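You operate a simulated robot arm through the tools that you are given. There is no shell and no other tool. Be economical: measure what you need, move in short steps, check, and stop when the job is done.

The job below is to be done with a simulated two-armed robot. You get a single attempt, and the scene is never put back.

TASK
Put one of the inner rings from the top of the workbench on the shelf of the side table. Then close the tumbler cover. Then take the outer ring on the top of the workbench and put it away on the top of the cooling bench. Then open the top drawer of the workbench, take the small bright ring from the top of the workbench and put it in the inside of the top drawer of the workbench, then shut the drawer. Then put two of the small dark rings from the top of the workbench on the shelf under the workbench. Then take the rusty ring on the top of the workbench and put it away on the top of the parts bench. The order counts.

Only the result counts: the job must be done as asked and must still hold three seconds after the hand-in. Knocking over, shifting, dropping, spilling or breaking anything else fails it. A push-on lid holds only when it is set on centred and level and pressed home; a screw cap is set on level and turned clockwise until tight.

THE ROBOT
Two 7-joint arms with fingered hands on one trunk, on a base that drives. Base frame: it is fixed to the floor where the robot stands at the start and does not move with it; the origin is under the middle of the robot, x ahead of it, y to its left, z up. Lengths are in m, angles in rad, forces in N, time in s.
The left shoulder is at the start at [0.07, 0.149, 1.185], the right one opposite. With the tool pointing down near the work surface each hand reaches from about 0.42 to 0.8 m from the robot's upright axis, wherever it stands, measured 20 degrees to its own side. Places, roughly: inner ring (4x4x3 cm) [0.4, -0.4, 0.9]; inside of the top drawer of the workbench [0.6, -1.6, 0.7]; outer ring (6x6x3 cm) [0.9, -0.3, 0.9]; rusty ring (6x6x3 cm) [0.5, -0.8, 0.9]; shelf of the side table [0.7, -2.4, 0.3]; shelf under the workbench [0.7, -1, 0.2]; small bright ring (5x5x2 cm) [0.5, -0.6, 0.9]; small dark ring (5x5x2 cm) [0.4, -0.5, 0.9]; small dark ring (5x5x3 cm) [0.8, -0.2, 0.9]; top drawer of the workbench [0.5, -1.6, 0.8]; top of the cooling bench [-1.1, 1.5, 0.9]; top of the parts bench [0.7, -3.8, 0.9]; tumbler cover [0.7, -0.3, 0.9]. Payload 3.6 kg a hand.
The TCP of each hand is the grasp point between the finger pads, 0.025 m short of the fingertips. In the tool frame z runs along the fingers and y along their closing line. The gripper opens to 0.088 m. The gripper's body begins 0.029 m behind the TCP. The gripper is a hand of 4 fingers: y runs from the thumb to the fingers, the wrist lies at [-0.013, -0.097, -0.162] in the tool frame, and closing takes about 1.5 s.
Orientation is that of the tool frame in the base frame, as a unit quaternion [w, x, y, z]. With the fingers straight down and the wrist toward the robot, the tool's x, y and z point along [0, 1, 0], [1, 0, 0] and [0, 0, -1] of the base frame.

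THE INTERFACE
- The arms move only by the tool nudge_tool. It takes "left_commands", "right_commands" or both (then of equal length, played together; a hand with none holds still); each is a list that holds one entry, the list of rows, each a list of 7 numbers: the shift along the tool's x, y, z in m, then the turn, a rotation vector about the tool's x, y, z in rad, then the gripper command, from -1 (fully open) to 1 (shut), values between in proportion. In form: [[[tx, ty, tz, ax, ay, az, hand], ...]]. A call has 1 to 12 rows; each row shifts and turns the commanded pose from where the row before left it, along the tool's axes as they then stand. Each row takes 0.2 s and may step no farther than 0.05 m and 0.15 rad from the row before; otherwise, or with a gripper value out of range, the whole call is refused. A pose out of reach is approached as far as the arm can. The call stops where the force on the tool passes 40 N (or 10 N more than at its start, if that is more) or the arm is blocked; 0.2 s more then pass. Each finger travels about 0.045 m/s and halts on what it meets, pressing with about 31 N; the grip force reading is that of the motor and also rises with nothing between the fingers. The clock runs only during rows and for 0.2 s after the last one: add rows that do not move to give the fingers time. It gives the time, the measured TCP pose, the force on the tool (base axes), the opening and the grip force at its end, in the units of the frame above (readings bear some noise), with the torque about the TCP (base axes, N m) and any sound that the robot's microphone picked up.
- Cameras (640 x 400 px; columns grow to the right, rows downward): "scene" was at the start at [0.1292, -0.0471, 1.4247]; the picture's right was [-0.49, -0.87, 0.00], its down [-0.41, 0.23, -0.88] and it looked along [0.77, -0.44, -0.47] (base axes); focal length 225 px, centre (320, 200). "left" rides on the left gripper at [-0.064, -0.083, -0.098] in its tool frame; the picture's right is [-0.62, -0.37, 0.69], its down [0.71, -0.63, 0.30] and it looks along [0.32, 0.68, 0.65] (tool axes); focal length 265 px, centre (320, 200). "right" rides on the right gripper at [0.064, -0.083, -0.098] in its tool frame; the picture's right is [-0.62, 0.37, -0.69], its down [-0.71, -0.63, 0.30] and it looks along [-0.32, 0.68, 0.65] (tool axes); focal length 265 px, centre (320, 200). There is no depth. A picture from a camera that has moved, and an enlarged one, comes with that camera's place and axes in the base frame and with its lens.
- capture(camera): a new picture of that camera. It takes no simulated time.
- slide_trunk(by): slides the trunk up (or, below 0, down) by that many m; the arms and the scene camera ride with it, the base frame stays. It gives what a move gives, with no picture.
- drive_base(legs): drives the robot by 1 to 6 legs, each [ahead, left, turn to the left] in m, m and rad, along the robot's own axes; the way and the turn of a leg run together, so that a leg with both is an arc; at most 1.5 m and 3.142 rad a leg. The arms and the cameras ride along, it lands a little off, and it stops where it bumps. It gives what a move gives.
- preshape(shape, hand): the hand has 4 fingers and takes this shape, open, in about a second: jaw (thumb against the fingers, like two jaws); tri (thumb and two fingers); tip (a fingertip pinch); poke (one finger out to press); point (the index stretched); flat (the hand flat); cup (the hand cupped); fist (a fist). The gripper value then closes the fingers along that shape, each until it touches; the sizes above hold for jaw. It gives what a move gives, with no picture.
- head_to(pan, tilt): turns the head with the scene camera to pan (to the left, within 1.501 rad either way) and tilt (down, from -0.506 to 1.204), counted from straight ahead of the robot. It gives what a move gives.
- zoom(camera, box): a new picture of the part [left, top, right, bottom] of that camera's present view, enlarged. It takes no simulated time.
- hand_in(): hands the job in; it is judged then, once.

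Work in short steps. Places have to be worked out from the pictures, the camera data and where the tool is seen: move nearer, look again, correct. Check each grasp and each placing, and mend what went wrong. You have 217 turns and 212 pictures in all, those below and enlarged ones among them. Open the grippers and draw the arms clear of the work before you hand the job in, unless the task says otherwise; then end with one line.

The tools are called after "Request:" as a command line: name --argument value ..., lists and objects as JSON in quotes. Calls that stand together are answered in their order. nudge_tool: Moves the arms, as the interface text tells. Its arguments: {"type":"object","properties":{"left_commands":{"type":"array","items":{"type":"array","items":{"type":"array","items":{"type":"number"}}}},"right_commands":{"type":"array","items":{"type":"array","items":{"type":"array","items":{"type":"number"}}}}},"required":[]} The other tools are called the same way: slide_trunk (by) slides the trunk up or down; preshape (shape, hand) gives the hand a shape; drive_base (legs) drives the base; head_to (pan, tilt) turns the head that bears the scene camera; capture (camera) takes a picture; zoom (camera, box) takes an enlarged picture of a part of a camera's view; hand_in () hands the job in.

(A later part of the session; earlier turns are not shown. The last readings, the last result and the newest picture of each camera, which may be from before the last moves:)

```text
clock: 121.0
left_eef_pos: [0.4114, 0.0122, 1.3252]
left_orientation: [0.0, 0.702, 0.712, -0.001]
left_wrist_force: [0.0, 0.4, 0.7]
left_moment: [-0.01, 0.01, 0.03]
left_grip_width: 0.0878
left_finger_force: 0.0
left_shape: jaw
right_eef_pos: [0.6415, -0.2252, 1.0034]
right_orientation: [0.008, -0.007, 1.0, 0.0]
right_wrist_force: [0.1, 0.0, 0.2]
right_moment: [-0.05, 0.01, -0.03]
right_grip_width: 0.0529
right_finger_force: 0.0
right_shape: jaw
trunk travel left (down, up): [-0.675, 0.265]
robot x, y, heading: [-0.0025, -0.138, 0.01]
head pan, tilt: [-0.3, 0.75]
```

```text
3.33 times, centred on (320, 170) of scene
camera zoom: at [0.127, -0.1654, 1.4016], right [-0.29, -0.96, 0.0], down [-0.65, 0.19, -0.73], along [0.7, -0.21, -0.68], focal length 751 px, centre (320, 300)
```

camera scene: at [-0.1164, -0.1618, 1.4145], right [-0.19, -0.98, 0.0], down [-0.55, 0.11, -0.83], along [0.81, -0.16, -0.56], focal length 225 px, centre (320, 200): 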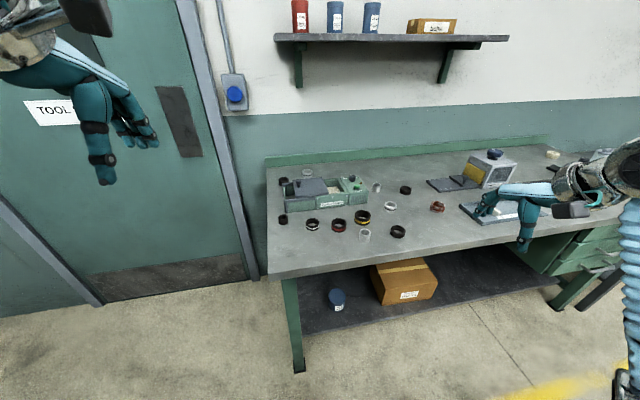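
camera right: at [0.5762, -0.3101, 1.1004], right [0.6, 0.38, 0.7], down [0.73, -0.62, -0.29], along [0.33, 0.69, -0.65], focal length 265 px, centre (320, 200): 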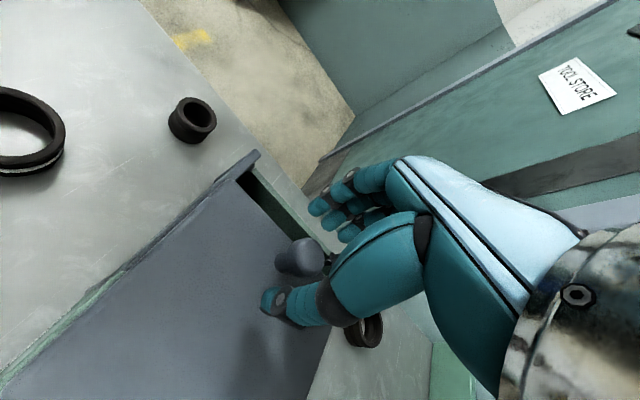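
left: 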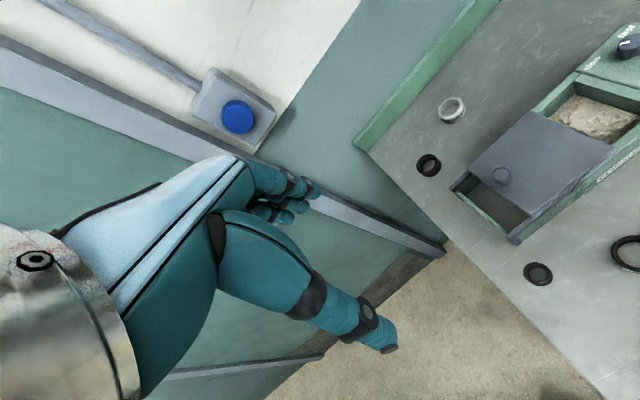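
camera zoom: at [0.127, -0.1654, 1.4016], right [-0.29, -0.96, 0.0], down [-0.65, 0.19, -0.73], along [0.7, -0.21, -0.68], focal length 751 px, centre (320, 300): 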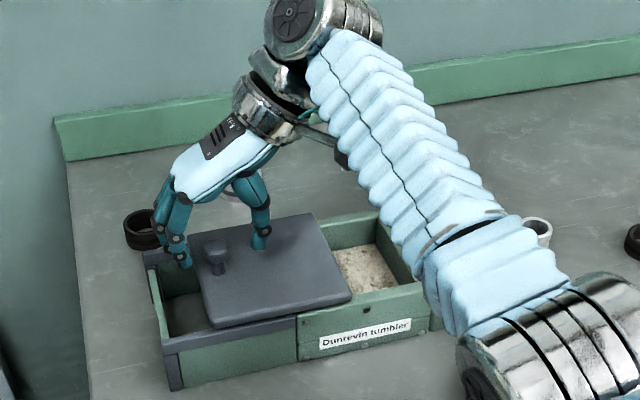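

The knob is now clearly between the fingers and thumb. Close.

Request:
nudge_tool --right_commands '[[[0, 0, 0, 0, 0, 0, 0.3], [0, 0, 0, 0, 0, 0, 0.8], [0, 0, 0, 0, 0, 0, 1], [0, 0, 0, 0, 0, 0, 1], [0, 0, 0, 0, 0, 0, 1], [0, 0, 0, 0, 0, 0, 1]]]'

Request:
capture --camera "right"

Request:
zoom --camera "scene" --box '[240, 110, 400, 230]'

```text
clock: 122.4
left_eef_pos: [0.4102, 0.0109, 1.3246]
left_orientation: [0.0, 0.702, 0.712, 0.0]
left_wrist_force: [-0.1, -0.3, -0.6]
left_moment: [0.03, 0.02, 0.02]
left_grip_width: 0.0877
left_finger_force: 0.0
left_shape: jaw
right_eef_pos: [0.6425, -0.226, 1.0055]
right_orientation: [0.008, -0.007, 1.0, 0.0]
right_wrist_force: [0.3, -0.1, -0.1]
right_moment: [-0.03, -0.04, 0.03]
right_grip_width: 0.0015
right_finger_force: 30.8
right_shape: jaw
trunk travel left (down, up): [-0.675, 0.265]
robot x, y, heading: [-0.0006, -0.1413, 0.015]
head pan, tilt: [-0.3, 0.75]
```

```text
149 pictures are left
camera right: at [0.5758, -0.3105, 1.1009], right [0.6, 0.38, 0.7], down [0.73, -0.62, -0.29], along [0.33, 0.69, -0.65], focal length 265 px, centre (320, 200)
```

right: 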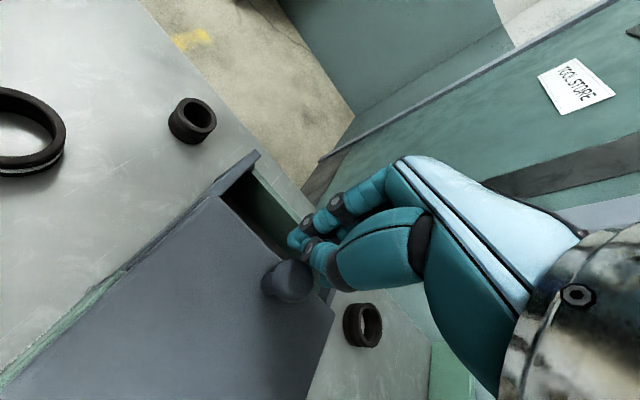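

```text
3.33 times, centred on (320, 170) of scene
camera zoom: at [0.1264, -0.166, 1.4016], right [-0.29, -0.96, 0.0], down [-0.65, 0.19, -0.73], along [0.7, -0.21, -0.68], focal length 751 px, centre (320, 300)
```

zoom: 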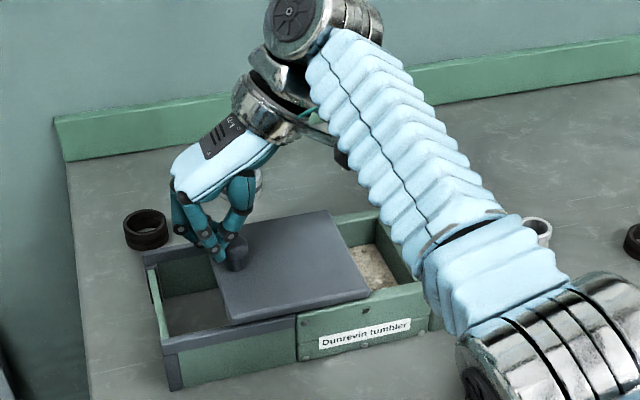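

Closing pushed the lid about 2 cm the right way and the shut fingers now sit on the knob's +y side; the knob is lower than I thought (≈0.98). I lower 1 cm and push on toward -y.

Request:
nudge_tool --right_commands '[[[0, 0, 0.01, 0, 0, 0, 1], [0, -0.01, 0, 0, 0, 0, 1], [0, -0.01, 0, 0, 0, 0, 1], [0, -0.01, 0, 0, 0, 0, 1], [0, 0, 0, 0, 0, 0, 1]]]'

Request:
capture --camera "right"

Request:
zoom --camera "scene" --box '[240, 110, 400, 230]'

```text
clock: 123.6
left_eef_pos: [0.4115, 0.0104, 1.3254]
left_orientation: [0.0, 0.702, 0.712, 0.0]
left_wrist_force: [-0.6, 0.8, 0.1]
left_moment: [0.02, 0.0, 0.0]
left_grip_width: 0.0878
left_finger_force: 0.1
left_shape: jaw
right_eef_pos: [0.6412, -0.2579, 0.9934]
right_orientation: [0.009, -0.007, 1.0, 0.0]
right_wrist_force: [-1.3, 0.2, 0.9]
right_moment: [0.02, -0.01, 0.01]
right_grip_width: 0.001
right_finger_force: 30.9
right_shape: jaw
trunk travel left (down, up): [-0.675, 0.265]
robot x, y, heading: [-0.0021, -0.1399, 0.015]
head pan, tilt: [-0.3, 0.75]
```

```text
147 pictures are left
camera right: at [0.5761, -0.3411, 1.0905], right [0.6, 0.38, 0.7], down [0.73, -0.62, -0.29], along [0.33, 0.69, -0.65], focal length 265 px, centre (320, 200)
```

right: 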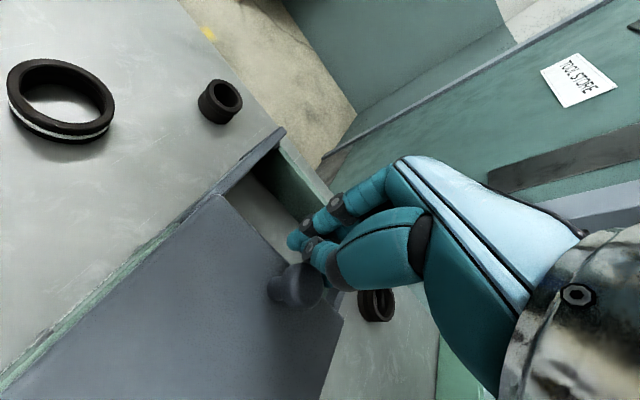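

```text
3.33 times, centred on (320, 170) of scene
camera zoom: at [0.1267, -0.1658, 1.4016], right [-0.29, -0.96, 0.0], down [-0.65, 0.19, -0.73], along [0.7, -0.21, -0.68], focal length 751 px, centre (320, 300)
```

zoom: 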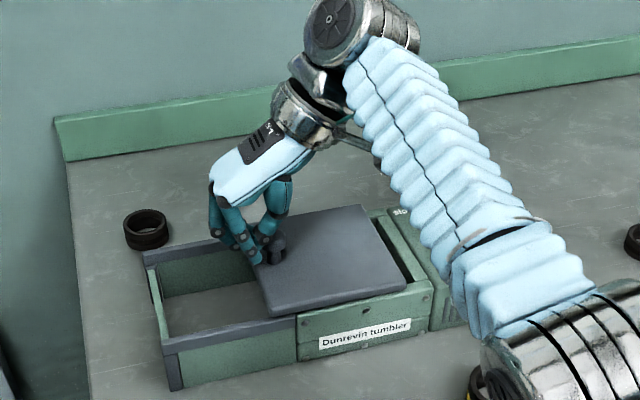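

The push works well: the lid has moved and little remains. I push on until it stops against the control box.

Request:
nudge_tool --right_commands '[[[0, -0.008, 0, 0, 0, 0, 1], [0, -0.007, 0, 0, 0, 0, 1], [0, -0.005, 0, 0, 0, 0, 1], [0, -0.005, 0, 0, 0, 0, 1], [0, 0, 0, 0, 0, 0, 1]]]'

Request:
zoom --camera "scene" --box '[240, 110, 400, 230]'

```text
clock: 124.8
left_eef_pos: [0.4109, 0.0121, 1.3248]
left_orientation: [0.001, 0.702, 0.712, 0.0]
left_wrist_force: [-1.0, 0.2, -0.9]
left_moment: [-0.03, 0.0, 0.0]
left_grip_width: 0.0879
left_finger_force: 0.0
left_shape: jaw
right_eef_pos: [0.6425, -0.2813, 0.9939]
right_orientation: [0.009, -0.007, 1.0, 0.001]
right_wrist_force: [-0.2, -0.3, 0.1]
right_moment: [-0.04, 0.01, -0.01]
right_grip_width: 0.0012
right_finger_force: 30.8
right_shape: jaw
trunk travel left (down, up): [-0.675, 0.265]
robot x, y, heading: [-0.005, -0.1399, 0.009]
head pan, tilt: [-0.3, 0.75]
```

```text
3.33 times, centred on (320, 170) of scene
camera zoom: at [0.1268, -0.1656, 1.4016], right [-0.29, -0.96, 0.0], down [-0.65, 0.19, -0.73], along [0.7, -0.21, -0.68], focal length 751 px, centre (320, 300)
```

zoom: 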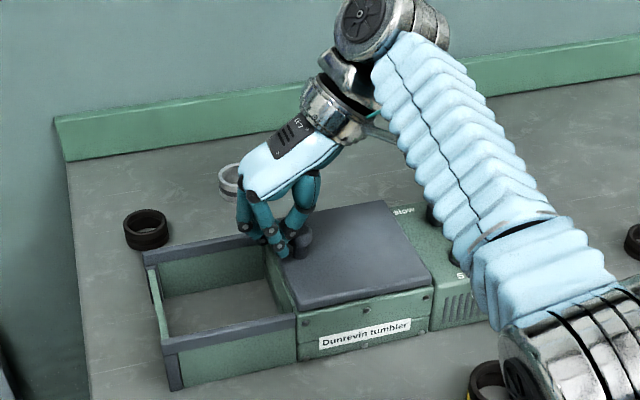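

Almost closed. I press a few millimetres more to feel the stop.

Request:
nudge_tool --right_commands '[[[0, -0.004, 0, 0, 0, 0, 1], [0, -0.003, 0, 0, 0, 0, 1], [0, -0.003, 0, 0, 0, 0, 1], [0, -0.003, 0, 0, 0, 0, 1], [0, 0, 0, 0, 0, 0, 1]]]'

Request:
zoom --camera "scene" --box '[260, 130, 380, 220]'

```text
clock: 126.0
left_eef_pos: [0.4104, 0.0143, 1.325]
left_orientation: [0.002, 0.702, 0.712, -0.001]
left_wrist_force: [-0.7, 0.3, -0.1]
left_moment: [0.02, 0.03, -0.04]
left_grip_width: 0.0877
left_finger_force: 0.1
left_shape: jaw
right_eef_pos: [0.6429, -0.2924, 0.9956]
right_orientation: [0.009, -0.008, 1.0, 0.0]
right_wrist_force: [-3.1, 16.3, 3.4]
right_moment: [0.22, -0.02, 0.16]
right_grip_width: 0.0015
right_finger_force: 30.6
right_shape: jaw
trunk travel left (down, up): [-0.675, 0.265]
robot x, y, heading: [-0.0039, -0.1419, 0.012]
head pan, tilt: [-0.3, 0.75]
```

```text
4.44 times, centred on (320, 175) of scene
camera zoom: at [0.1252, -0.1617, 1.4019], right [-0.29, -0.96, 0.0], down [-0.65, 0.19, -0.73], along [0.7, -0.21, -0.68], focal length 1001 px, centre (320, 311)
```

zoom: 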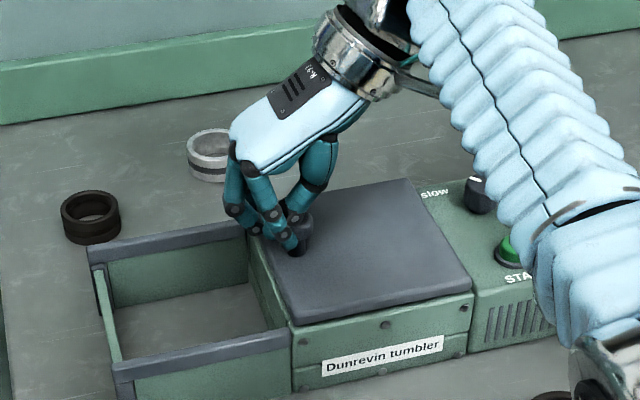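

The lid is against the control box (16 N). I ease off, rise, and turn the hand back.

Request:
nudge_tool --right_commands '[[[0, 0.008, 0, 0, 0, 0, 1], [0, 0.01, -0.01, 0, 0, 0, 1], [0, 0, -0.04, 0, 0, 0, 1], [0, 0, -0.04, 0, 0, 0, 1], [0, 0, -0.04, 0, 0, 0, 1], [0, 0, 0, 0, 0, 0, 0]]]'

Request:
nudge_tool --right_commands '[[[0, 0, 0, 0, 0, 0.14, -0.3], [0, 0, 0, 0, 0, 0.15, -0.3], [0, 0, 0, 0, 0, 0.15, -0.3], [0, 0, 0, 0, 0, 0.15, -0.3], [0, 0, 0, 0, 0, 0.15, -0.3], [0, 0, 0, 0, 0, 0.15, -0.3], [0, 0, 0, 0, 0, 0.15, -0.3], [0, 0, 0, 0, 0, 0.15, -0.3], [0, 0, 0, 0, 0, 0.15, -0.3], [0, 0, 0, 0, 0, 0.15, -0.3], [0, 0, 0, 0, 0, 0.08, -0.3], [0, 0, 0, 0, 0, 0, -0.3]]]'

Request:
zoom --camera "scene" --box '[220, 110, 420, 235]'

Request:
head_to --pan 0.6 --tilt 1.2

Request:
capture --camera "scene"

```text
clock: 127.4
left_eef_pos: [0.412, 0.0122, 1.3249]
left_orientation: [0.0, 0.703, 0.712, 0.001]
left_wrist_force: [0.4, 0.0, 0.3]
left_moment: [-0.02, 0.03, -0.02]
left_grip_width: 0.0873
left_finger_force: 0.2
left_shape: jaw
right_eef_pos: [0.64, -0.2761, 1.1255]
right_orientation: [0.009, -0.007, 1.0, -0.001]
right_wrist_force: [-0.1, -0.2, -0.3]
right_moment: [0.0, -0.02, -0.01]
right_grip_width: 0.0426
right_finger_force: 0.1
right_shape: jaw
trunk travel left (down, up): [-0.675, 0.265]
robot x, y, heading: [-0.0018, -0.1389, 0.008]
head pan, tilt: [-0.3, 0.75]
```

```text
clock: 130.0
left_eef_pos: [0.4105, 0.0094, 1.3263]
left_orientation: [0.0, 0.702, 0.712, 0.0]
left_wrist_force: [-0.2, -0.2, 0.4]
left_moment: [-0.03, -0.01, 0.02]
left_grip_width: 0.0876
left_finger_force: 0.1
left_shape: jaw
right_eef_pos: [0.6404, -0.2768, 1.1241]
right_orientation: [0.006, 0.702, 0.712, 0.006]
right_wrist_force: [1.2, 0.3, -0.9]
right_moment: [-0.02, 0.0, -0.03]
right_grip_width: 0.0569
right_finger_force: 0.1
right_shape: jaw
trunk travel left (down, up): [-0.675, 0.265]
robot x, y, heading: [-0.0004, -0.1423, 0.01]
head pan, tilt: [-0.3, 0.75]
```

```text
3.20 times, centred on (320, 172) of scene
camera zoom: at [0.127, -0.1662, 1.4016], right [-0.29, -0.96, 0.0], down [-0.65, 0.19, -0.73], along [0.7, -0.21, -0.68], focal length 721 px, centre (320, 288)
```

zoom: 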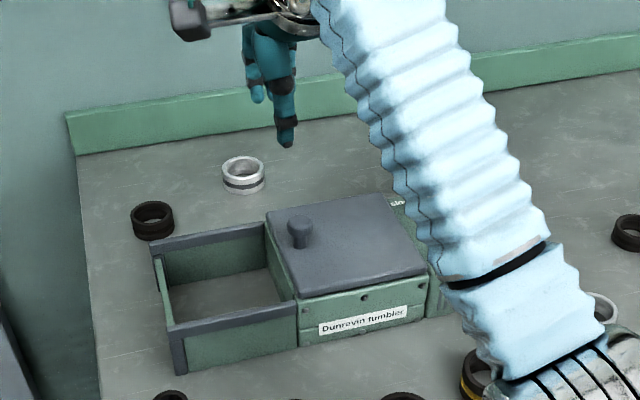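

```text
clock: 131.2
left_eef_pos: [0.4112, 0.0102, 1.3259]
left_orientation: [0.0, 0.702, 0.712, 0.0]
left_wrist_force: [0.3, 0.7, -0.4]
left_moment: [0.0, 0.03, -0.03]
left_grip_width: 0.0877
left_finger_force: 0.0
left_shape: jaw
right_eef_pos: [0.6414, -0.2782, 1.1233]
right_orientation: [0.005, 0.701, 0.713, 0.005]
right_wrist_force: [0.4, 0.2, 0.7]
right_moment: [0.01, -0.02, -0.02]
right_grip_width: 0.0566
right_finger_force: 0.0
right_shape: jaw
trunk travel left (down, up): [-0.675, 0.265]
robot x, y, heading: [-0.0026, -0.1418, 0.013]
head pan, tilt: [0.6, 1.201]
```

```text
142 pictures are left
camera scene: at [0.0935, -0.1104, 1.3699], right [0.57, -0.82, 0.0], down [-0.76, -0.53, -0.36], along [0.3, 0.21, -0.93], focal length 225 px, centre (320, 200)
```

scene: 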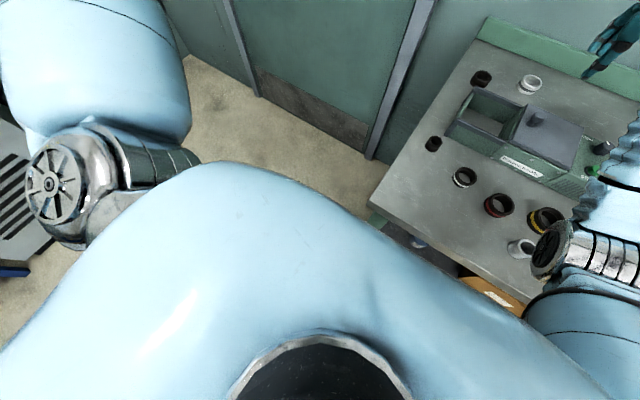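

The lid is closed. The outer ring stands at about (0.873,-0.288): out of reach from here, so I drive 0.08 m forward (torso front is near x≈0.2, bench edge at 0.315).

Request:
drive_base --legs '[[0.08, 0, -0.01]]'

Request:
head_to --pan -0.3 --tilt 0.75

Request:
capture --camera "right"

Request:
capture --camera "scene"

```text
clock: 132.8
left_eef_pos: [0.4918, 0.0099, 1.3255]
left_orientation: [0.001, 0.705, 0.709, 0.0]
left_wrist_force: [-0.4, 0.7, -1.2]
left_moment: [0.0, 0.0, 0.03]
left_grip_width: 0.0875
left_finger_force: 0.1
left_shape: jaw
right_eef_pos: [0.7173, -0.2814, 1.1238]
right_orientation: [0.006, 0.705, 0.71, 0.005]
right_wrist_force: [0.6, 0.0, -0.9]
right_moment: [0.03, 0.0, -0.01]
right_grip_width: 0.057
right_finger_force: 0.1
right_shape: jaw
trunk travel left (down, up): [-0.675, 0.265]
robot x, y, heading: [0.0801, -0.142, 0.003]
head pan, tilt: [0.6, 1.201]
```

```text
clock: 134.0
left_eef_pos: [0.4907, 0.0075, 1.3245]
left_orientation: [0.001, 0.705, 0.709, -0.001]
left_wrist_force: [0.4, -0.5, -0.2]
left_moment: [0.03, 0.0, -0.01]
left_grip_width: 0.0877
left_finger_force: 0.0
left_shape: jaw
right_eef_pos: [0.7182, -0.2832, 1.1238]
right_orientation: [0.006, 0.704, 0.71, 0.006]
right_wrist_force: [0.0, 1.5, 0.0]
right_moment: [-0.02, 0.03, -0.01]
right_grip_width: 0.0564
right_finger_force: 0.1
right_shape: jaw
trunk travel left (down, up): [-0.675, 0.265]
robot x, y, heading: [0.0804, -0.1388, 0.0]
head pan, tilt: [-0.3, 0.75]
```

```text
141 pictures are left
camera right: at [0.6325, -0.2178, 1.2201], right [0.36, -0.62, 0.7], down [-0.62, -0.72, -0.31], along [0.7, -0.32, -0.64], focal length 265 px, centre (320, 200)
```

right: 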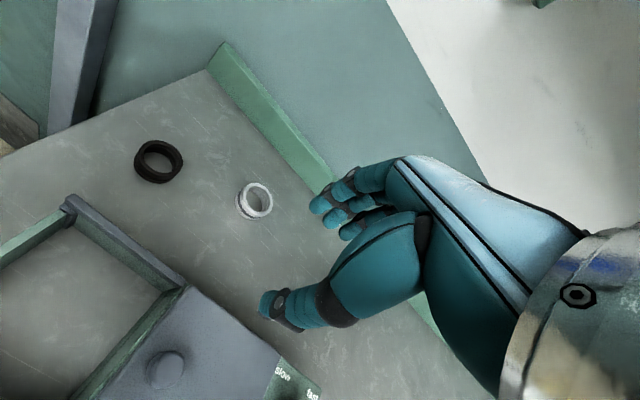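

```text
140 pictures are left
camera scene: at [0.2096, -0.1656, 1.4016], right [-0.29, -0.96, 0.0], down [-0.65, 0.2, -0.73], along [0.7, -0.21, -0.68], focal length 225 px, centre (320, 200)
```

scene: 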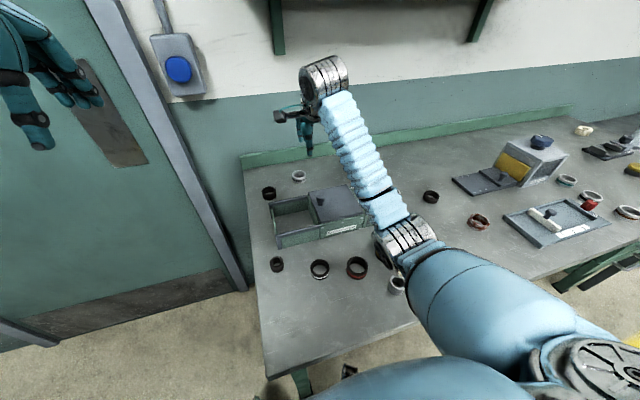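

No bump. The ring reads (0.875,-0.287) from both views. I open fully and move over it.

Request:
nudge_tool --right_commands '[[[0, 0.04, 0, 0, 0, 0, -1], [0, 0.04, 0, 0, 0, 0, -1], [0, 0.04, 0, 0, 0, 0, -1], [-0.003, 0.035, 0.0, 0, 0, 0, -1], [0, 0, 0.04, 0, 0, 0, -1], [0, 0, 0.04, 0, 0, 0, -1], [0, 0, 0, 0, 0, 0, -1]]]'

Request:
capture --camera "right"

Request:
zoom --camera "scene" --box '[230, 90, 390, 210]'

```text
clock: 135.6
left_eef_pos: [0.4904, 0.007, 1.326]
left_orientation: [0.0, 0.705, 0.709, 0.001]
left_wrist_force: [-0.7, 0.6, 0.7]
left_moment: [0.01, 0.03, -0.01]
left_grip_width: 0.0876
left_finger_force: 0.2
left_shape: jaw
right_eef_pos: [0.8402, -0.283, 1.0443]
right_orientation: [0.006, 0.705, 0.709, 0.007]
right_wrist_force: [-0.4, -0.3, -0.1]
right_moment: [0.0, 0.0, 0.02]
right_grip_width: 0.0876
right_finger_force: 0.0
right_shape: jaw
right hand out of reach, approached as far as the arm can: row 4
trunk travel left (down, up): [-0.675, 0.265]
robot x, y, heading: [0.0809, -0.1386, 0.004]
head pan, tilt: [-0.3, 0.75]
```

```text
139 pictures are left
camera right: at [0.7542, -0.2184, 1.139], right [0.36, -0.62, 0.7], down [-0.62, -0.72, -0.32], along [0.7, -0.32, -0.64], focal length 265 px, centre (320, 200)
```

right: 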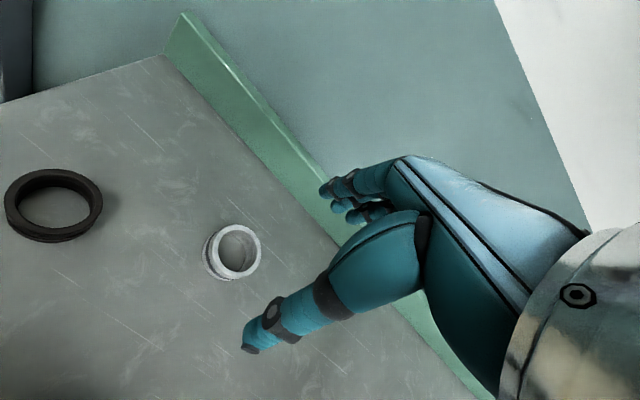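

```text
3.33 times, centred on (310, 150) of scene
camera zoom: at [0.2079, -0.1665, 1.4018], right [-0.29, -0.96, 0.0], down [-0.65, 0.2, -0.73], along [0.7, -0.22, -0.68], focal length 751 px, centre (353, 367)
```

zoom: 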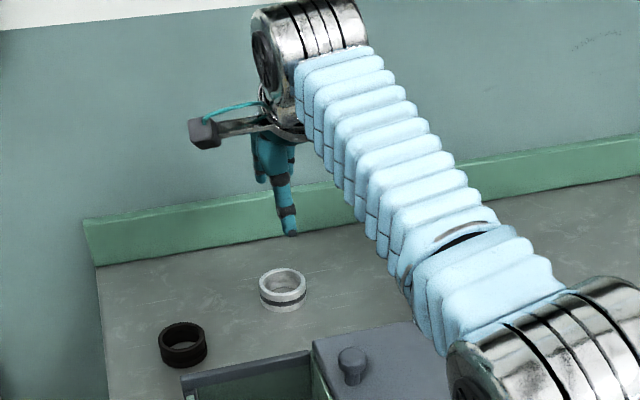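

Reach ends at x=0.84; I drive 4 cm further forward.

Request:
drive_base --legs '[[0.04, 0, 0]]'

Request:
zoom --camera "scene" --box '[230, 90, 390, 210]'

Request:
capture --camera "right"

```text
clock: 136.8
left_eef_pos: [0.5309, 0.0063, 1.3256]
left_orientation: [0.0, 0.705, 0.709, 0.0]
left_wrist_force: [0.0, -0.8, 0.4]
left_moment: [0.0, 0.0, 0.0]
left_grip_width: 0.0875
left_finger_force: 0.0
left_shape: jaw
right_eef_pos: [0.881, -0.2845, 1.041]
right_orientation: [0.005, 0.705, 0.709, 0.005]
right_wrist_force: [0.1, -0.7, -0.8]
right_moment: [-0.02, 0.0, 0.01]
right_grip_width: 0.0875
right_finger_force: 0.0
right_shape: jaw
trunk travel left (down, up): [-0.675, 0.265]
robot x, y, heading: [0.1226, -0.1412, 0.004]
head pan, tilt: [-0.3, 0.75]
```

```text
3.33 times, centred on (310, 150) of scene
camera zoom: at [0.2522, -0.1676, 1.4017], right [-0.29, -0.96, 0.0], down [-0.65, 0.2, -0.73], along [0.7, -0.21, -0.68], focal length 751 px, centre (353, 367)
```

zoom: 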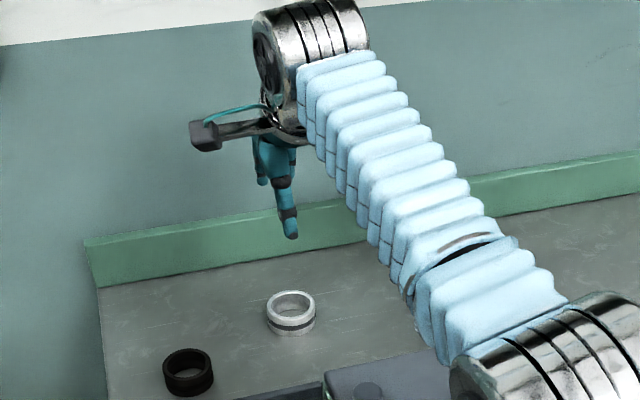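

```text
136 pictures are left
camera right: at [0.7949, -0.2195, 1.1377], right [0.36, -0.62, 0.7], down [-0.62, -0.72, -0.32], along [0.7, -0.32, -0.64], focal length 265 px, centre (320, 200)
```

right: 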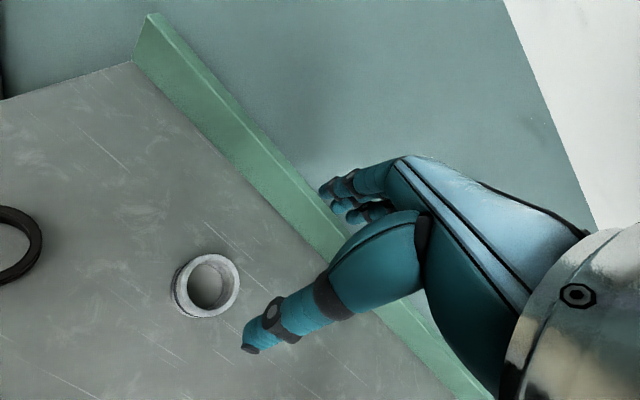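

Ring at (0.8775,-0.2866) in both views, TCP practically above it. I lower onto it and look before closing.

Request:
nudge_tool --right_commands '[[[-0.002, -0.003, 0.03, 0, 0, 0, -0.85], [0, 0, 0.03, 0, 0, 0, -0.85], [0, 0, 0.03, 0, 0, 0, -0.85], [0, 0, 0.025, 0, 0, 0, -0.85], [0, 0, 0.015, 0, 0, 0, -0.85], [0, 0, 0, 0, 0, 0, -0.85]]]'

Request:
capture --camera "right"

Request:
zoom --camera "scene" --box '[230, 90, 390, 210]'

```text
clock: 138.2
left_eef_pos: [0.5309, 0.0073, 1.3247]
left_orientation: [0.0, 0.705, 0.709, 0.0]
left_wrist_force: [0.4, 0.4, -0.4]
left_moment: [0.0, 0.0, 0.0]
left_grip_width: 0.088
left_finger_force: 0.1
left_shape: jaw
right_eef_pos: [0.879, -0.283, 0.9102]
right_orientation: [0.006, 0.705, 0.709, 0.005]
right_wrist_force: [0.4, 0.1, 0.5]
right_moment: [0.03, 0.0, -0.01]
right_grip_width: 0.0817
right_finger_force: 0.1
right_shape: jaw
trunk travel left (down, up): [-0.675, 0.265]
robot x, y, heading: [0.1273, -0.1408, 0.0]
head pan, tilt: [-0.3, 0.75]
```

```text
135 pictures are left
camera right: at [0.794, -0.2202, 1.0073], right [0.36, -0.62, 0.7], down [-0.62, -0.72, -0.31], along [0.7, -0.32, -0.64], focal length 265 px, centre (320, 200)
```

right: 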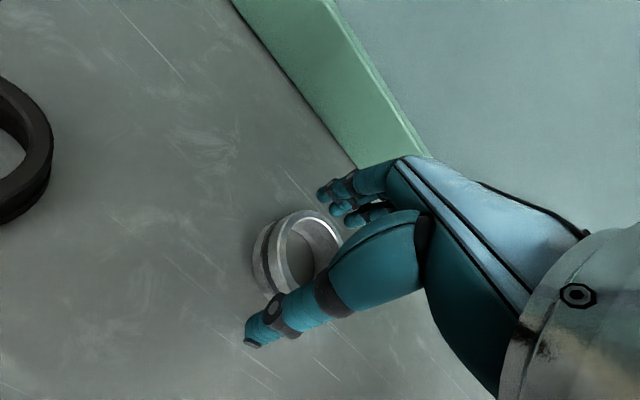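

```text
3.33 times, centred on (310, 150) of scene
camera zoom: at [0.2522, -0.166, 1.4016], right [-0.29, -0.96, 0.0], down [-0.65, 0.2, -0.73], along [0.7, -0.22, -0.68], focal length 751 px, centre (353, 367)
```

zoom: 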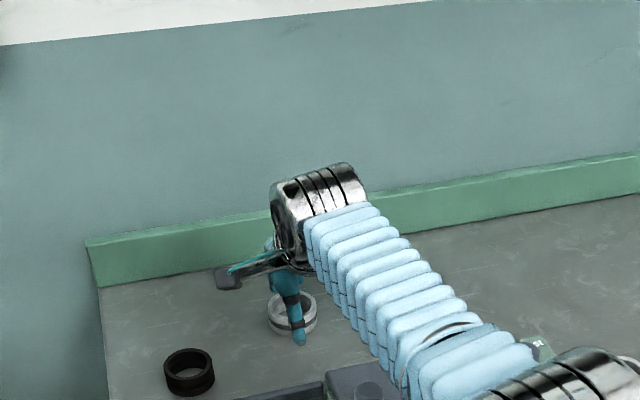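

Aligned. I close on the ring.

Request:
nudge_tool --right_commands '[[[0, 0, 0.003, 0, 0, 0, -0.4], [0, 0, 0, 0, 0, 0, 0.2], [0, 0, 0, 0, 0, 0, 1], [0, 0, 0, 0, 0, 0, 1], [0, 0, 0, 0, 0, 0, 1], [0, 0, 0, 0, 0, 0, 1], [0, 0, -0.02, 0, 0, 0, 1], [0, 0, -0.03, 0, 0, 0, 1], [0, 0, 0, 0, 0, 0, 1]]]'

Request:
capture --camera "right"

```text
clock: 140.2
left_eef_pos: [0.5311, 0.0061, 1.325]
left_orientation: [0.0, 0.705, 0.709, -0.001]
left_wrist_force: [-0.8, 0.1, -0.4]
left_moment: [0.03, 0.01, -0.02]
left_grip_width: 0.0876
left_finger_force: 0.0
left_shape: jaw
right_eef_pos: [0.8795, -0.2837, 0.9575]
right_orientation: [0.006, 0.705, 0.709, 0.006]
right_wrist_force: [-0.5, -1.0, -1.0]
right_moment: [-0.01, -0.01, 0.01]
right_grip_width: 0.0438
right_finger_force: 30.7
right_shape: jaw
trunk travel left (down, up): [-0.675, 0.265]
robot x, y, heading: [0.1244, -0.1419, -0.001]
head pan, tilt: [-0.3, 0.75]
```

```text
133 pictures are left
camera right: at [0.7944, -0.2201, 1.0543], right [0.36, -0.62, 0.7], down [-0.62, -0.72, -0.31], along [0.7, -0.32, -0.64], focal length 265 px, centre (320, 200)
```

right: 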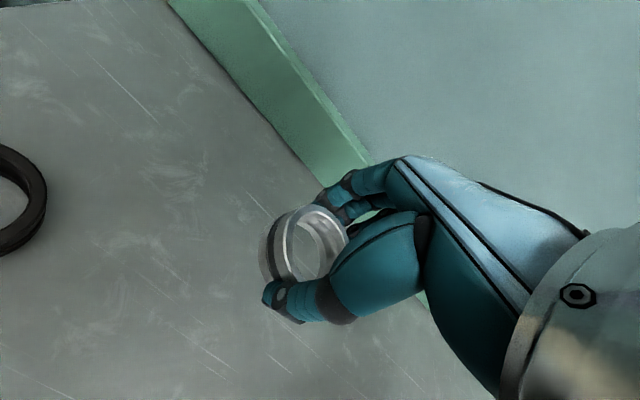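

The outer ring is held. I raise it, draw it in, back the base away and look toward the cooling bench.

Request:
nudge_tool --right_commands '[[[0, 0, -0.045, 0, 0, 0, 1], [0, 0, -0.045, 0, 0, 0, 1], [0, 0, -0.045, 0, 0, 0, 1], [0, 0, -0.045, 0, 0, 0, 1], [0, -0.045, 0, 0, 0, 0, 1], [0, -0.045, 0, 0, 0, 0, 1], [0, -0.045, 0, 0, 0, 0, 1], [-0.01, -0.045, 0, 0, 0, 0, 1], [-0.02, -0.045, 0, 0, 0, 0, 1], [-0.02, -0.045, 0, 0, 0, 0, 1], [0, 0, 0, 0, 0, 0, 1]]]'

Request:
drive_base --legs '[[-0.5, 0, 0]]'

Request:
head_to --pan 1.5 --tilt 0.4

Request:
capture --camera "scene"

```text
clock: 142.6
left_eef_pos: [0.5332, 0.0089, 1.3244]
left_orientation: [0.0, 0.705, 0.709, -0.001]
left_wrist_force: [0.4, 1.0, 0.4]
left_moment: [-0.03, 0.03, -0.01]
left_grip_width: 0.0879
left_finger_force: 0.0
left_shape: jaw
right_eef_pos: [0.6086, -0.3334, 1.1322]
right_orientation: [0.005, 0.705, 0.709, 0.003]
right_wrist_force: [0.1, 0.6, -1.5]
right_moment: [0.0, -0.01, -0.01]
right_grip_width: 0.0438
right_finger_force: 31.0
right_shape: jaw
trunk travel left (down, up): [-0.675, 0.265]
robot x, y, heading: [0.1251, -0.139, 0.001]
head pan, tilt: [-0.3, 0.75]
```

```text
clock: 149.5
left_eef_pos: [0.0316, 0.0045, 1.3263]
left_orientation: [-0.001, 0.706, 0.708, 0.0]
left_wrist_force: [0.3, -0.7, 0.6]
left_moment: [-0.01, 0.02, -0.03]
left_grip_width: 0.0878
left_finger_force: 0.0
left_shape: jaw
right_eef_pos: [0.1058, -0.3388, 1.1338]
right_orientation: [0.004, 0.706, 0.709, 0.006]
right_wrist_force: [-0.2, -0.2, -1.3]
right_moment: [0.01, -0.03, 0.0]
right_grip_width: 0.0432
right_finger_force: 31.0
right_shape: jaw
trunk travel left (down, up): [-0.675, 0.265]
robot x, y, heading: [-0.3803, -0.1392, -0.003]
head pan, tilt: [-0.3, 0.75]
```

```text
clock: 151.3
left_eef_pos: [0.0306, 0.0052, 1.3255]
left_orientation: [0.0, 0.706, 0.708, 0.0]
left_wrist_force: [-1.2, 0.0, 0.1]
left_moment: [0.0, -0.02, 0.0]
left_grip_width: 0.0876
left_finger_force: 0.1
left_shape: jaw
right_eef_pos: [0.1062, -0.338, 1.1334]
right_orientation: [0.005, 0.707, 0.708, 0.005]
right_wrist_force: [0.3, -0.1, -1.3]
right_moment: [0.0, 0.03, 0.0]
right_grip_width: 0.0435
right_finger_force: 30.9
right_shape: jaw
trunk travel left (down, up): [-0.675, 0.265]
robot x, y, heading: [-0.381, -0.1431, -0.002]
head pan, tilt: [1.499, 0.4]
```

```text
132 pictures are left
camera scene: at [-0.3225, -0.0506, 1.4327], right [1.0, -0.07, 0.0], down [-0.03, -0.39, -0.92], along [0.07, 0.92, -0.39], focal length 225 px, centre (320, 200)
```

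scene: 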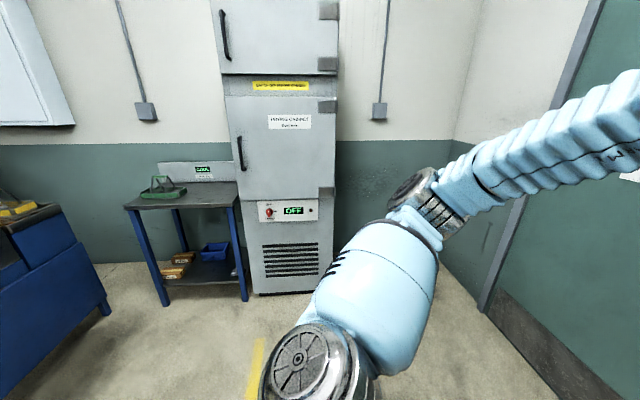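

The cooling bench is the small blue-legged table (COOL sign), front edge y≈1.2, x about -1.3 to -0.75. I turn left and drive toward it, stopping short to look.

Request:
drive_base --legs '[[0, 0, 1.571], [0.5, 0.6, 0]]'

Request:
head_to --pan -0.1 --tilt 0.6

Request:
capture --camera "scene"

```text
clock: 169.3
left_eef_pos: [-1.1205, 0.776, 1.3266]
left_orientation: [-0.001, 0.0, 1.0, 0.0]
left_wrist_force: [0.6, -0.3, 0.3]
left_moment: [0.0, 0.03, -0.01]
left_grip_width: 0.088
left_finger_force: 0.0
left_shape: jaw
right_eef_pos: [-0.7763, 0.85, 1.1324]
right_orientation: [-0.001, 0.0, 1.0, 0.007]
right_wrist_force: [0.7, 0.1, -1.0]
right_moment: [0.02, 0.0, -0.04]
right_grip_width: 0.0431
right_finger_force: 30.9
right_shape: jaw
trunk travel left (down, up): [-0.675, 0.265]
robot x, y, heading: [-0.975, 0.3655, 1.565]
head pan, tilt: [1.499, 0.4]
```

```text
clock: 171.0
left_eef_pos: [-1.121, 0.7762, 1.3252]
left_orientation: [-0.002, 0.0, 1.0, -0.001]
left_wrist_force: [0.0, 0.0, -0.1]
left_moment: [0.02, -0.02, 0.0]
left_grip_width: 0.0875
left_finger_force: 0.0
left_shape: jaw
right_eef_pos: [-0.7769, 0.8501, 1.1327]
right_orientation: [-0.001, 0.0, 1.0, 0.006]
right_wrist_force: [-0.4, 0.7, -1.7]
right_moment: [-0.01, 0.02, -0.03]
right_grip_width: 0.0432
right_finger_force: 31.1
right_shape: jaw
trunk travel left (down, up): [-0.675, 0.265]
robot x, y, heading: [-0.9765, 0.3655, 1.568]
head pan, tilt: [-0.099, 0.6]
```

```text
131 pictures are left
camera scene: at [-0.9667, 0.5037, 1.4144], right [0.99, -0.1, 0.0], down [-0.06, -0.56, -0.82], along [0.08, 0.82, -0.57], focal length 225 px, centre (320, 200)
```

scene: 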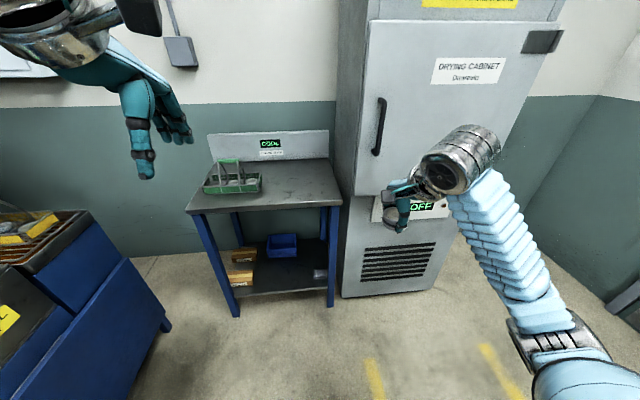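

The cooling bench top spans x -1.39..-0.81, y≈1.21..1.64, with a green rack on its left; the right front is free. I drive up to it.

Request:
drive_base --legs '[[0.28, 0.12, 0]]'

Request:
capture --camera "scene"

Request:
capture --camera "right"

```text
clock: 175.2
left_eef_pos: [-1.2373, 1.0559, 1.3268]
left_orientation: [-0.001, 0.002, 1.0, 0.001]
left_wrist_force: [0.1, -0.2, 0.1]
left_moment: [0.01, 0.0, 0.01]
left_grip_width: 0.0875
left_finger_force: 0.0
left_shape: jaw
right_eef_pos: [-0.8924, 1.13, 1.1341]
right_orientation: [0.0, 0.001, 1.0, 0.008]
right_wrist_force: [0.5, 0.4, -1.3]
right_moment: [-0.02, -0.02, 0.01]
right_grip_width: 0.0431
right_finger_force: 31.2
right_shape: jaw
trunk travel left (down, up): [-0.675, 0.265]
robot x, y, heading: [-1.097, 0.6517, 1.57]
head pan, tilt: [-0.099, 0.6]
```

```text
130 pictures are left
camera scene: at [-1.085, 0.7844, 1.4147], right [0.99, -0.11, 0.0], down [-0.06, -0.56, -0.83], along [0.09, 0.82, -0.56], focal length 225 px, centre (320, 200)
```

scene: 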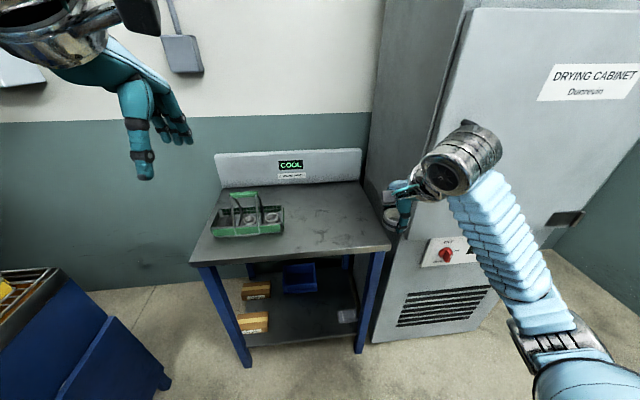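

```text
129 pictures are left
camera right: at [-0.9585, 1.0453, 1.2309], right [0.62, 0.36, 0.7], down [0.71, -0.63, -0.31], along [0.33, 0.69, -0.64], focal length 265 px, centre (320, 200)
```

right: 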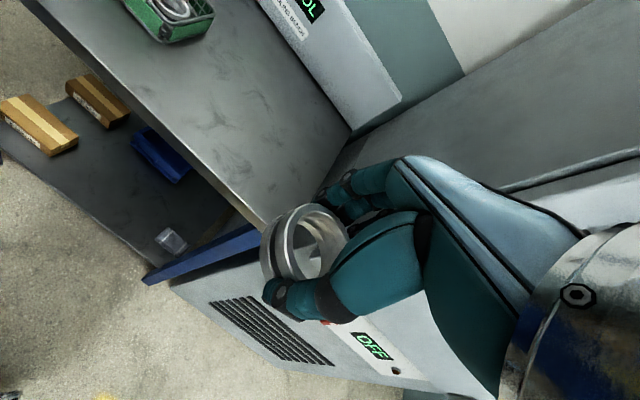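

Triangulating gives a top at z≈0.82–0.85 with the front edge at y≈1.32. I drive 0.12 m closer and carry the ring over the free right part.

Request:
drive_base --legs '[[0.13, 0, 0]]'

Request:
nudge_tool --right_commands '[[[0.008, 0.04, 0, 0, 0, 0, 1], [0.008, 0.04, 0, 0, 0, 0, 1], [0.008, 0.04, 0, 0, 0, 0, 1], [0.008, 0.04, 0, 0, 0, 0, 1], [0, 0.02, 0.04, 0, 0, 0, 1], [0, 0, 0.04, 0, 0, 0, 1], [0, 0, 0.04, 0, 0, 0, 1], [0, 0, 0, 0, 0, 0, 1]]]'

Request:
capture --camera "scene"

Request:
capture --camera "right"

```text
clock: 177.4
left_eef_pos: [-1.2369, 1.1835, 1.328]
left_orientation: [-0.001, 0.002, 1.0, 0.002]
left_wrist_force: [-0.1, 1.0, -0.1]
left_moment: [-0.02, 0.02, -0.02]
left_grip_width: 0.0877
left_finger_force: 0.1
left_shape: jaw
right_eef_pos: [-0.8925, 1.2578, 1.1348]
right_orientation: [0.0, 0.001, 1.0, 0.007]
right_wrist_force: [0.4, -0.3, -1.7]
right_moment: [0.02, 0.05, 0.0]
right_grip_width: 0.0433
right_finger_force: 31.5
right_shape: jaw
trunk travel left (down, up): [-0.675, 0.265]
robot x, y, heading: [-1.0953, 0.7815, 1.564]
head pan, tilt: [-0.099, 0.6]
```

```text
clock: 179.2
left_eef_pos: [-1.2379, 1.1853, 1.3255]
left_orientation: [0.0, 0.001, 1.0, 0.001]
left_wrist_force: [0.0, 0.3, -0.3]
left_moment: [-0.01, 0.0, 0.01]
left_grip_width: 0.0878
left_finger_force: 0.0
left_shape: jaw
right_eef_pos: [-0.9231, 1.44, 1.0179]
right_orientation: [0.0, 0.001, 1.0, 0.007]
right_wrist_force: [0.4, -0.3, -1.4]
right_moment: [-0.01, 0.02, -0.01]
right_grip_width: 0.0431
right_finger_force: 31.3
right_shape: jaw
trunk travel left (down, up): [-0.675, 0.265]
robot x, y, heading: [-1.0905, 0.7766, 1.566]
head pan, tilt: [-0.099, 0.6]
```

```text
128 pictures are left
camera scene: at [-1.0843, 0.9178, 1.4144], right [0.99, -0.1, 0.0], down [-0.06, -0.56, -0.82], along [0.09, 0.82, -0.57], focal length 225 px, centre (320, 200)
```

scene: 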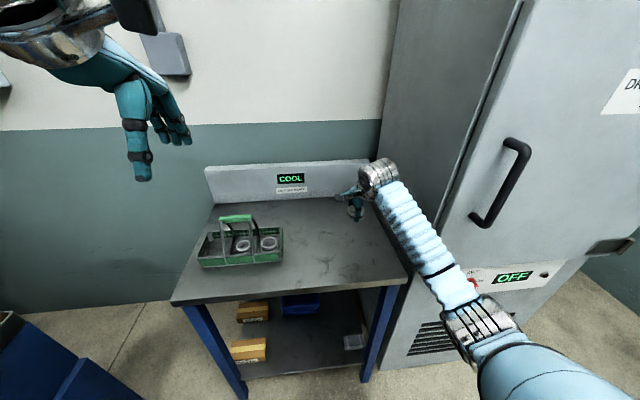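

```text
127 pictures are left
camera right: at [-0.9889, 1.3567, 1.1136], right [0.62, 0.36, 0.7], down [0.71, -0.63, -0.31], along [0.33, 0.69, -0.64], focal length 265 px, centre (320, 200)
```

right: 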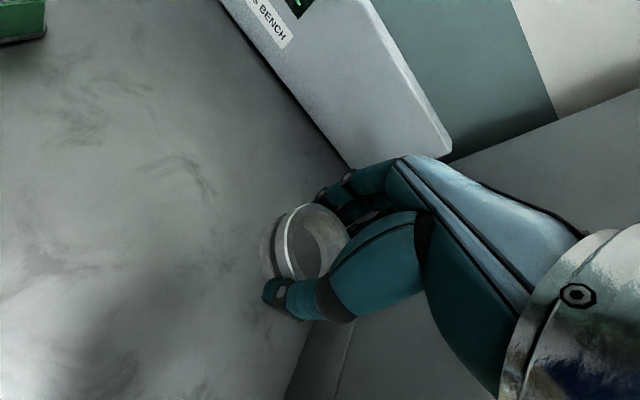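

Over the free part of the bench. Lowering in steps to contact.

Request:
nudge_tool --right_commands '[[[0.005, 0, 0.03, 0, 0, 0, 1], [0.005, 0, 0.03, 0, 0, 0, 1], [0, 0, 0.02, 0, 0, 0, 1], [0, 0, 0.01, 0, 0, 0, 1], [0, 0, 0.008, 0, 0, 0, 1], [0, 0, 0.006, 0, 0, 0, 1], [0, 0, 0.005, 0, 0, 0, 1], [0, 0, 0.005, 0, 0, 0, 1], [0, 0, 0.005, 0, 0, 0, 1], [0, 0, 0.005, 0, 0, 0, 1], [0, 0, 0.0, 0, 0, 0, 1]]]'

Request:
capture --camera "right"

Request:
zoom --camera "scene" --box '[280, 140, 440, 260]'

```text
clock: 181.7
left_eef_pos: [-1.237, 1.1849, 1.3273]
left_orientation: [0.0, 0.002, 1.0, 0.002]
left_wrist_force: [-0.1, -0.4, 0.5]
left_moment: [0.0, -0.03, -0.01]
left_grip_width: 0.0877
left_finger_force: 0.0
left_shape: jaw
right_eef_pos: [-0.9346, 1.4428, 0.8919]
right_orientation: [0.0, 0.001, 1.0, 0.007]
right_wrist_force: [-0.3, 1.0, -0.9]
right_moment: [-0.01, -0.02, 0.01]
right_grip_width: 0.0432
right_finger_force: 31.2
right_shape: jaw
trunk travel left (down, up): [-0.675, 0.265]
robot x, y, heading: [-1.0957, 0.7818, 1.568]
head pan, tilt: [-0.099, 0.6]
```

```text
126 pictures are left
camera right: at [-0.9995, 1.3585, 0.9888], right [0.62, 0.36, 0.7], down [0.71, -0.63, -0.31], along [0.33, 0.69, -0.64], focal length 265 px, centre (320, 200)
```

right: 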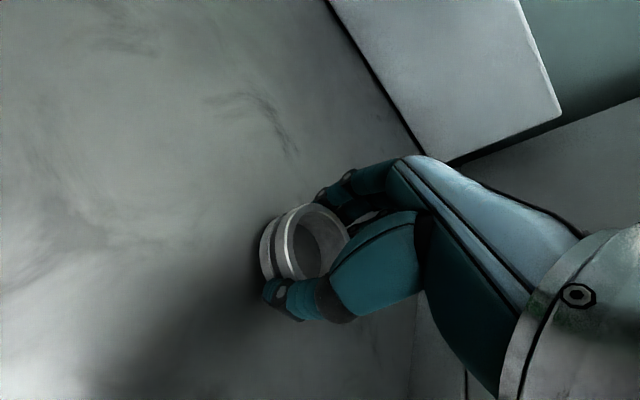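

```text
3.33 times, centred on (360, 200) of scene
camera zoom: at [-1.0846, 0.9177, 1.4145], right [0.99, -0.1, 0.0], down [-0.06, -0.56, -0.82], along [0.09, 0.82, -0.57], focal length 751 px, centre (187, 200)
```

zoom: 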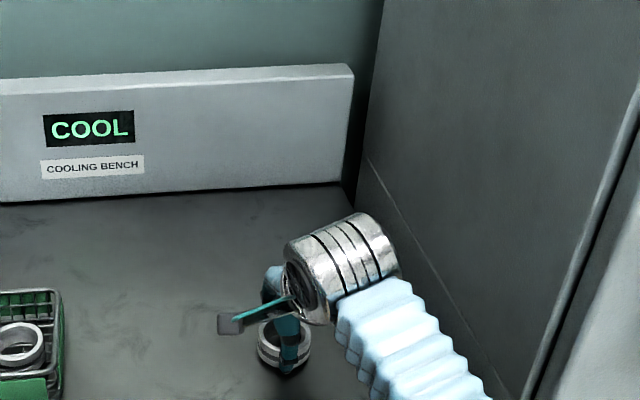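

Near the surface; continuing down gently.

Request:
nudge_tool --right_commands '[[[0, 0, 0.004, 0, 0, 0, 1], [0, 0, 0.004, 0, 0, 0, 1], [0, 0, 0.004, 0, 0, 0, 1], [0, 0, 0.004, 0, 0, 0, 1], [0, 0, 0.004, 0, 0, 0, 1], [0, 0, 0.003, 0, 0, 0, 1], [0, 0, 0.003, 0, 0, 0, 1], [0, 0, 0, 0, 0, 0, 1]]]'

Request:
capture --camera "right"

```text
clock: 182.9
left_eef_pos: [-1.2384, 1.1835, 1.3271]
left_orientation: [0.001, 0.001, 1.0, 0.001]
left_wrist_force: [-0.4, 0.8, 0.3]
left_moment: [0.0, -0.02, 0.0]
left_grip_width: 0.0878
left_finger_force: 0.1
left_shape: jaw
right_eef_pos: [-0.936, 1.4485, 0.8863]
right_orientation: [-0.003, -0.001, 1.0, 0.022]
right_wrist_force: [0.7, -7.0, 21.7]
right_moment: [-0.89, 0.03, 0.03]
right_grip_width: 0.0429
right_finger_force: 30.8
right_shape: jaw
trunk travel left (down, up): [-0.675, 0.265]
robot x, y, heading: [-1.0925, 0.7767, 1.566]
head pan, tilt: [-0.099, 0.6]
stopped in row 6 (right hand): the force on the tool passed its limit at 41 N (the readings are from after the stop); the commanded pose is now the measured one
```

```text
124 pictures are left
camera right: at [-1.0008, 1.361, 0.9809], right [0.62, 0.34, 0.7], down [0.71, -0.62, -0.34], along [0.32, 0.71, -0.62], focal length 265 px, centre (320, 200)
```

right: 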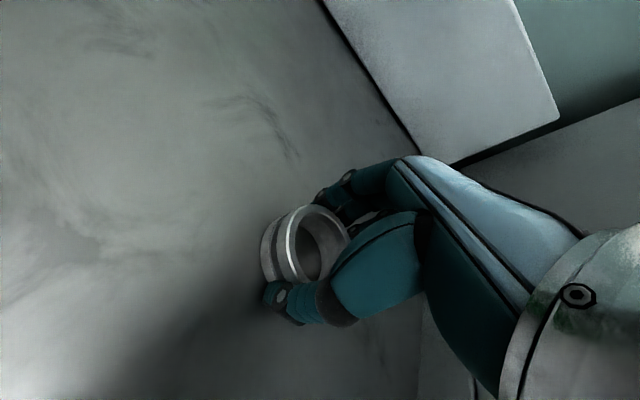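

Contact. I relieve the load by 3 mm, open wide, rise straight and look.

Request:
nudge_tool --right_commands '[[[0, 0, -0.002, 0, 0, 0, 1], [0, 0, 0, 0, 0, 0, 0.2], [0, 0, 0, 0, 0, 0, -0.3], [0, 0, 0, 0, 0, 0, -0.8], [0, 0, 0, 0, 0, 0, -1], [0, 0, 0, 0, 0, 0, -1], [0, 0, -0.015, 0, 0, 0, -1], [0, 0, -0.03, 0, 0, 0, -1], [0, 0, -0.04, 0, 0, 0, -1], [0, 0, -0.04, 0, 0, 0, -1]]]'

Request:
capture --camera "right"

```text
clock: 185.1
left_eef_pos: [-1.2378, 1.1875, 1.3251]
left_orientation: [0.0, 0.002, 1.0, 0.001]
left_wrist_force: [-0.5, -0.2, 0.3]
left_moment: [-0.04, 0.0, 0.01]
left_grip_width: 0.0876
left_finger_force: 0.0
left_shape: jaw
right_eef_pos: [-0.9361, 1.442, 1.0067]
right_orientation: [-0.001, 0.001, 1.0, 0.017]
right_wrist_force: [0.3, 0.6, -1.0]
right_moment: [-0.03, -0.01, 0.01]
right_grip_width: 0.0878
right_finger_force: 0.0
right_shape: jaw
trunk travel left (down, up): [-0.675, 0.265]
robot x, y, heading: [-1.0975, 0.781, 1.568]
head pan, tilt: [-0.099, 0.6]
```

```text
123 pictures are left
camera right: at [-0.9999, 1.3565, 1.1024], right [0.62, 0.34, 0.7], down [0.71, -0.62, -0.33], along [0.32, 0.7, -0.63], focal length 265 px, centre (320, 200)
```

right: 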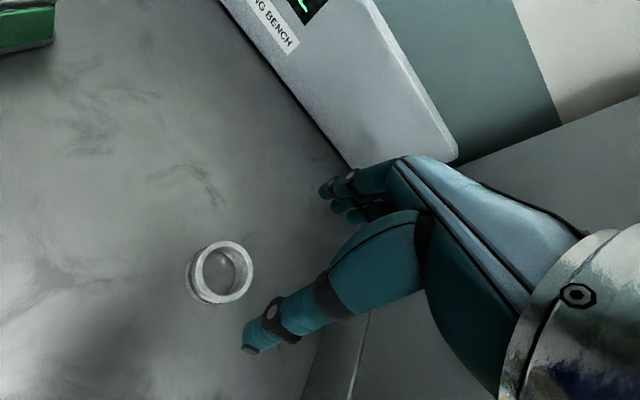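

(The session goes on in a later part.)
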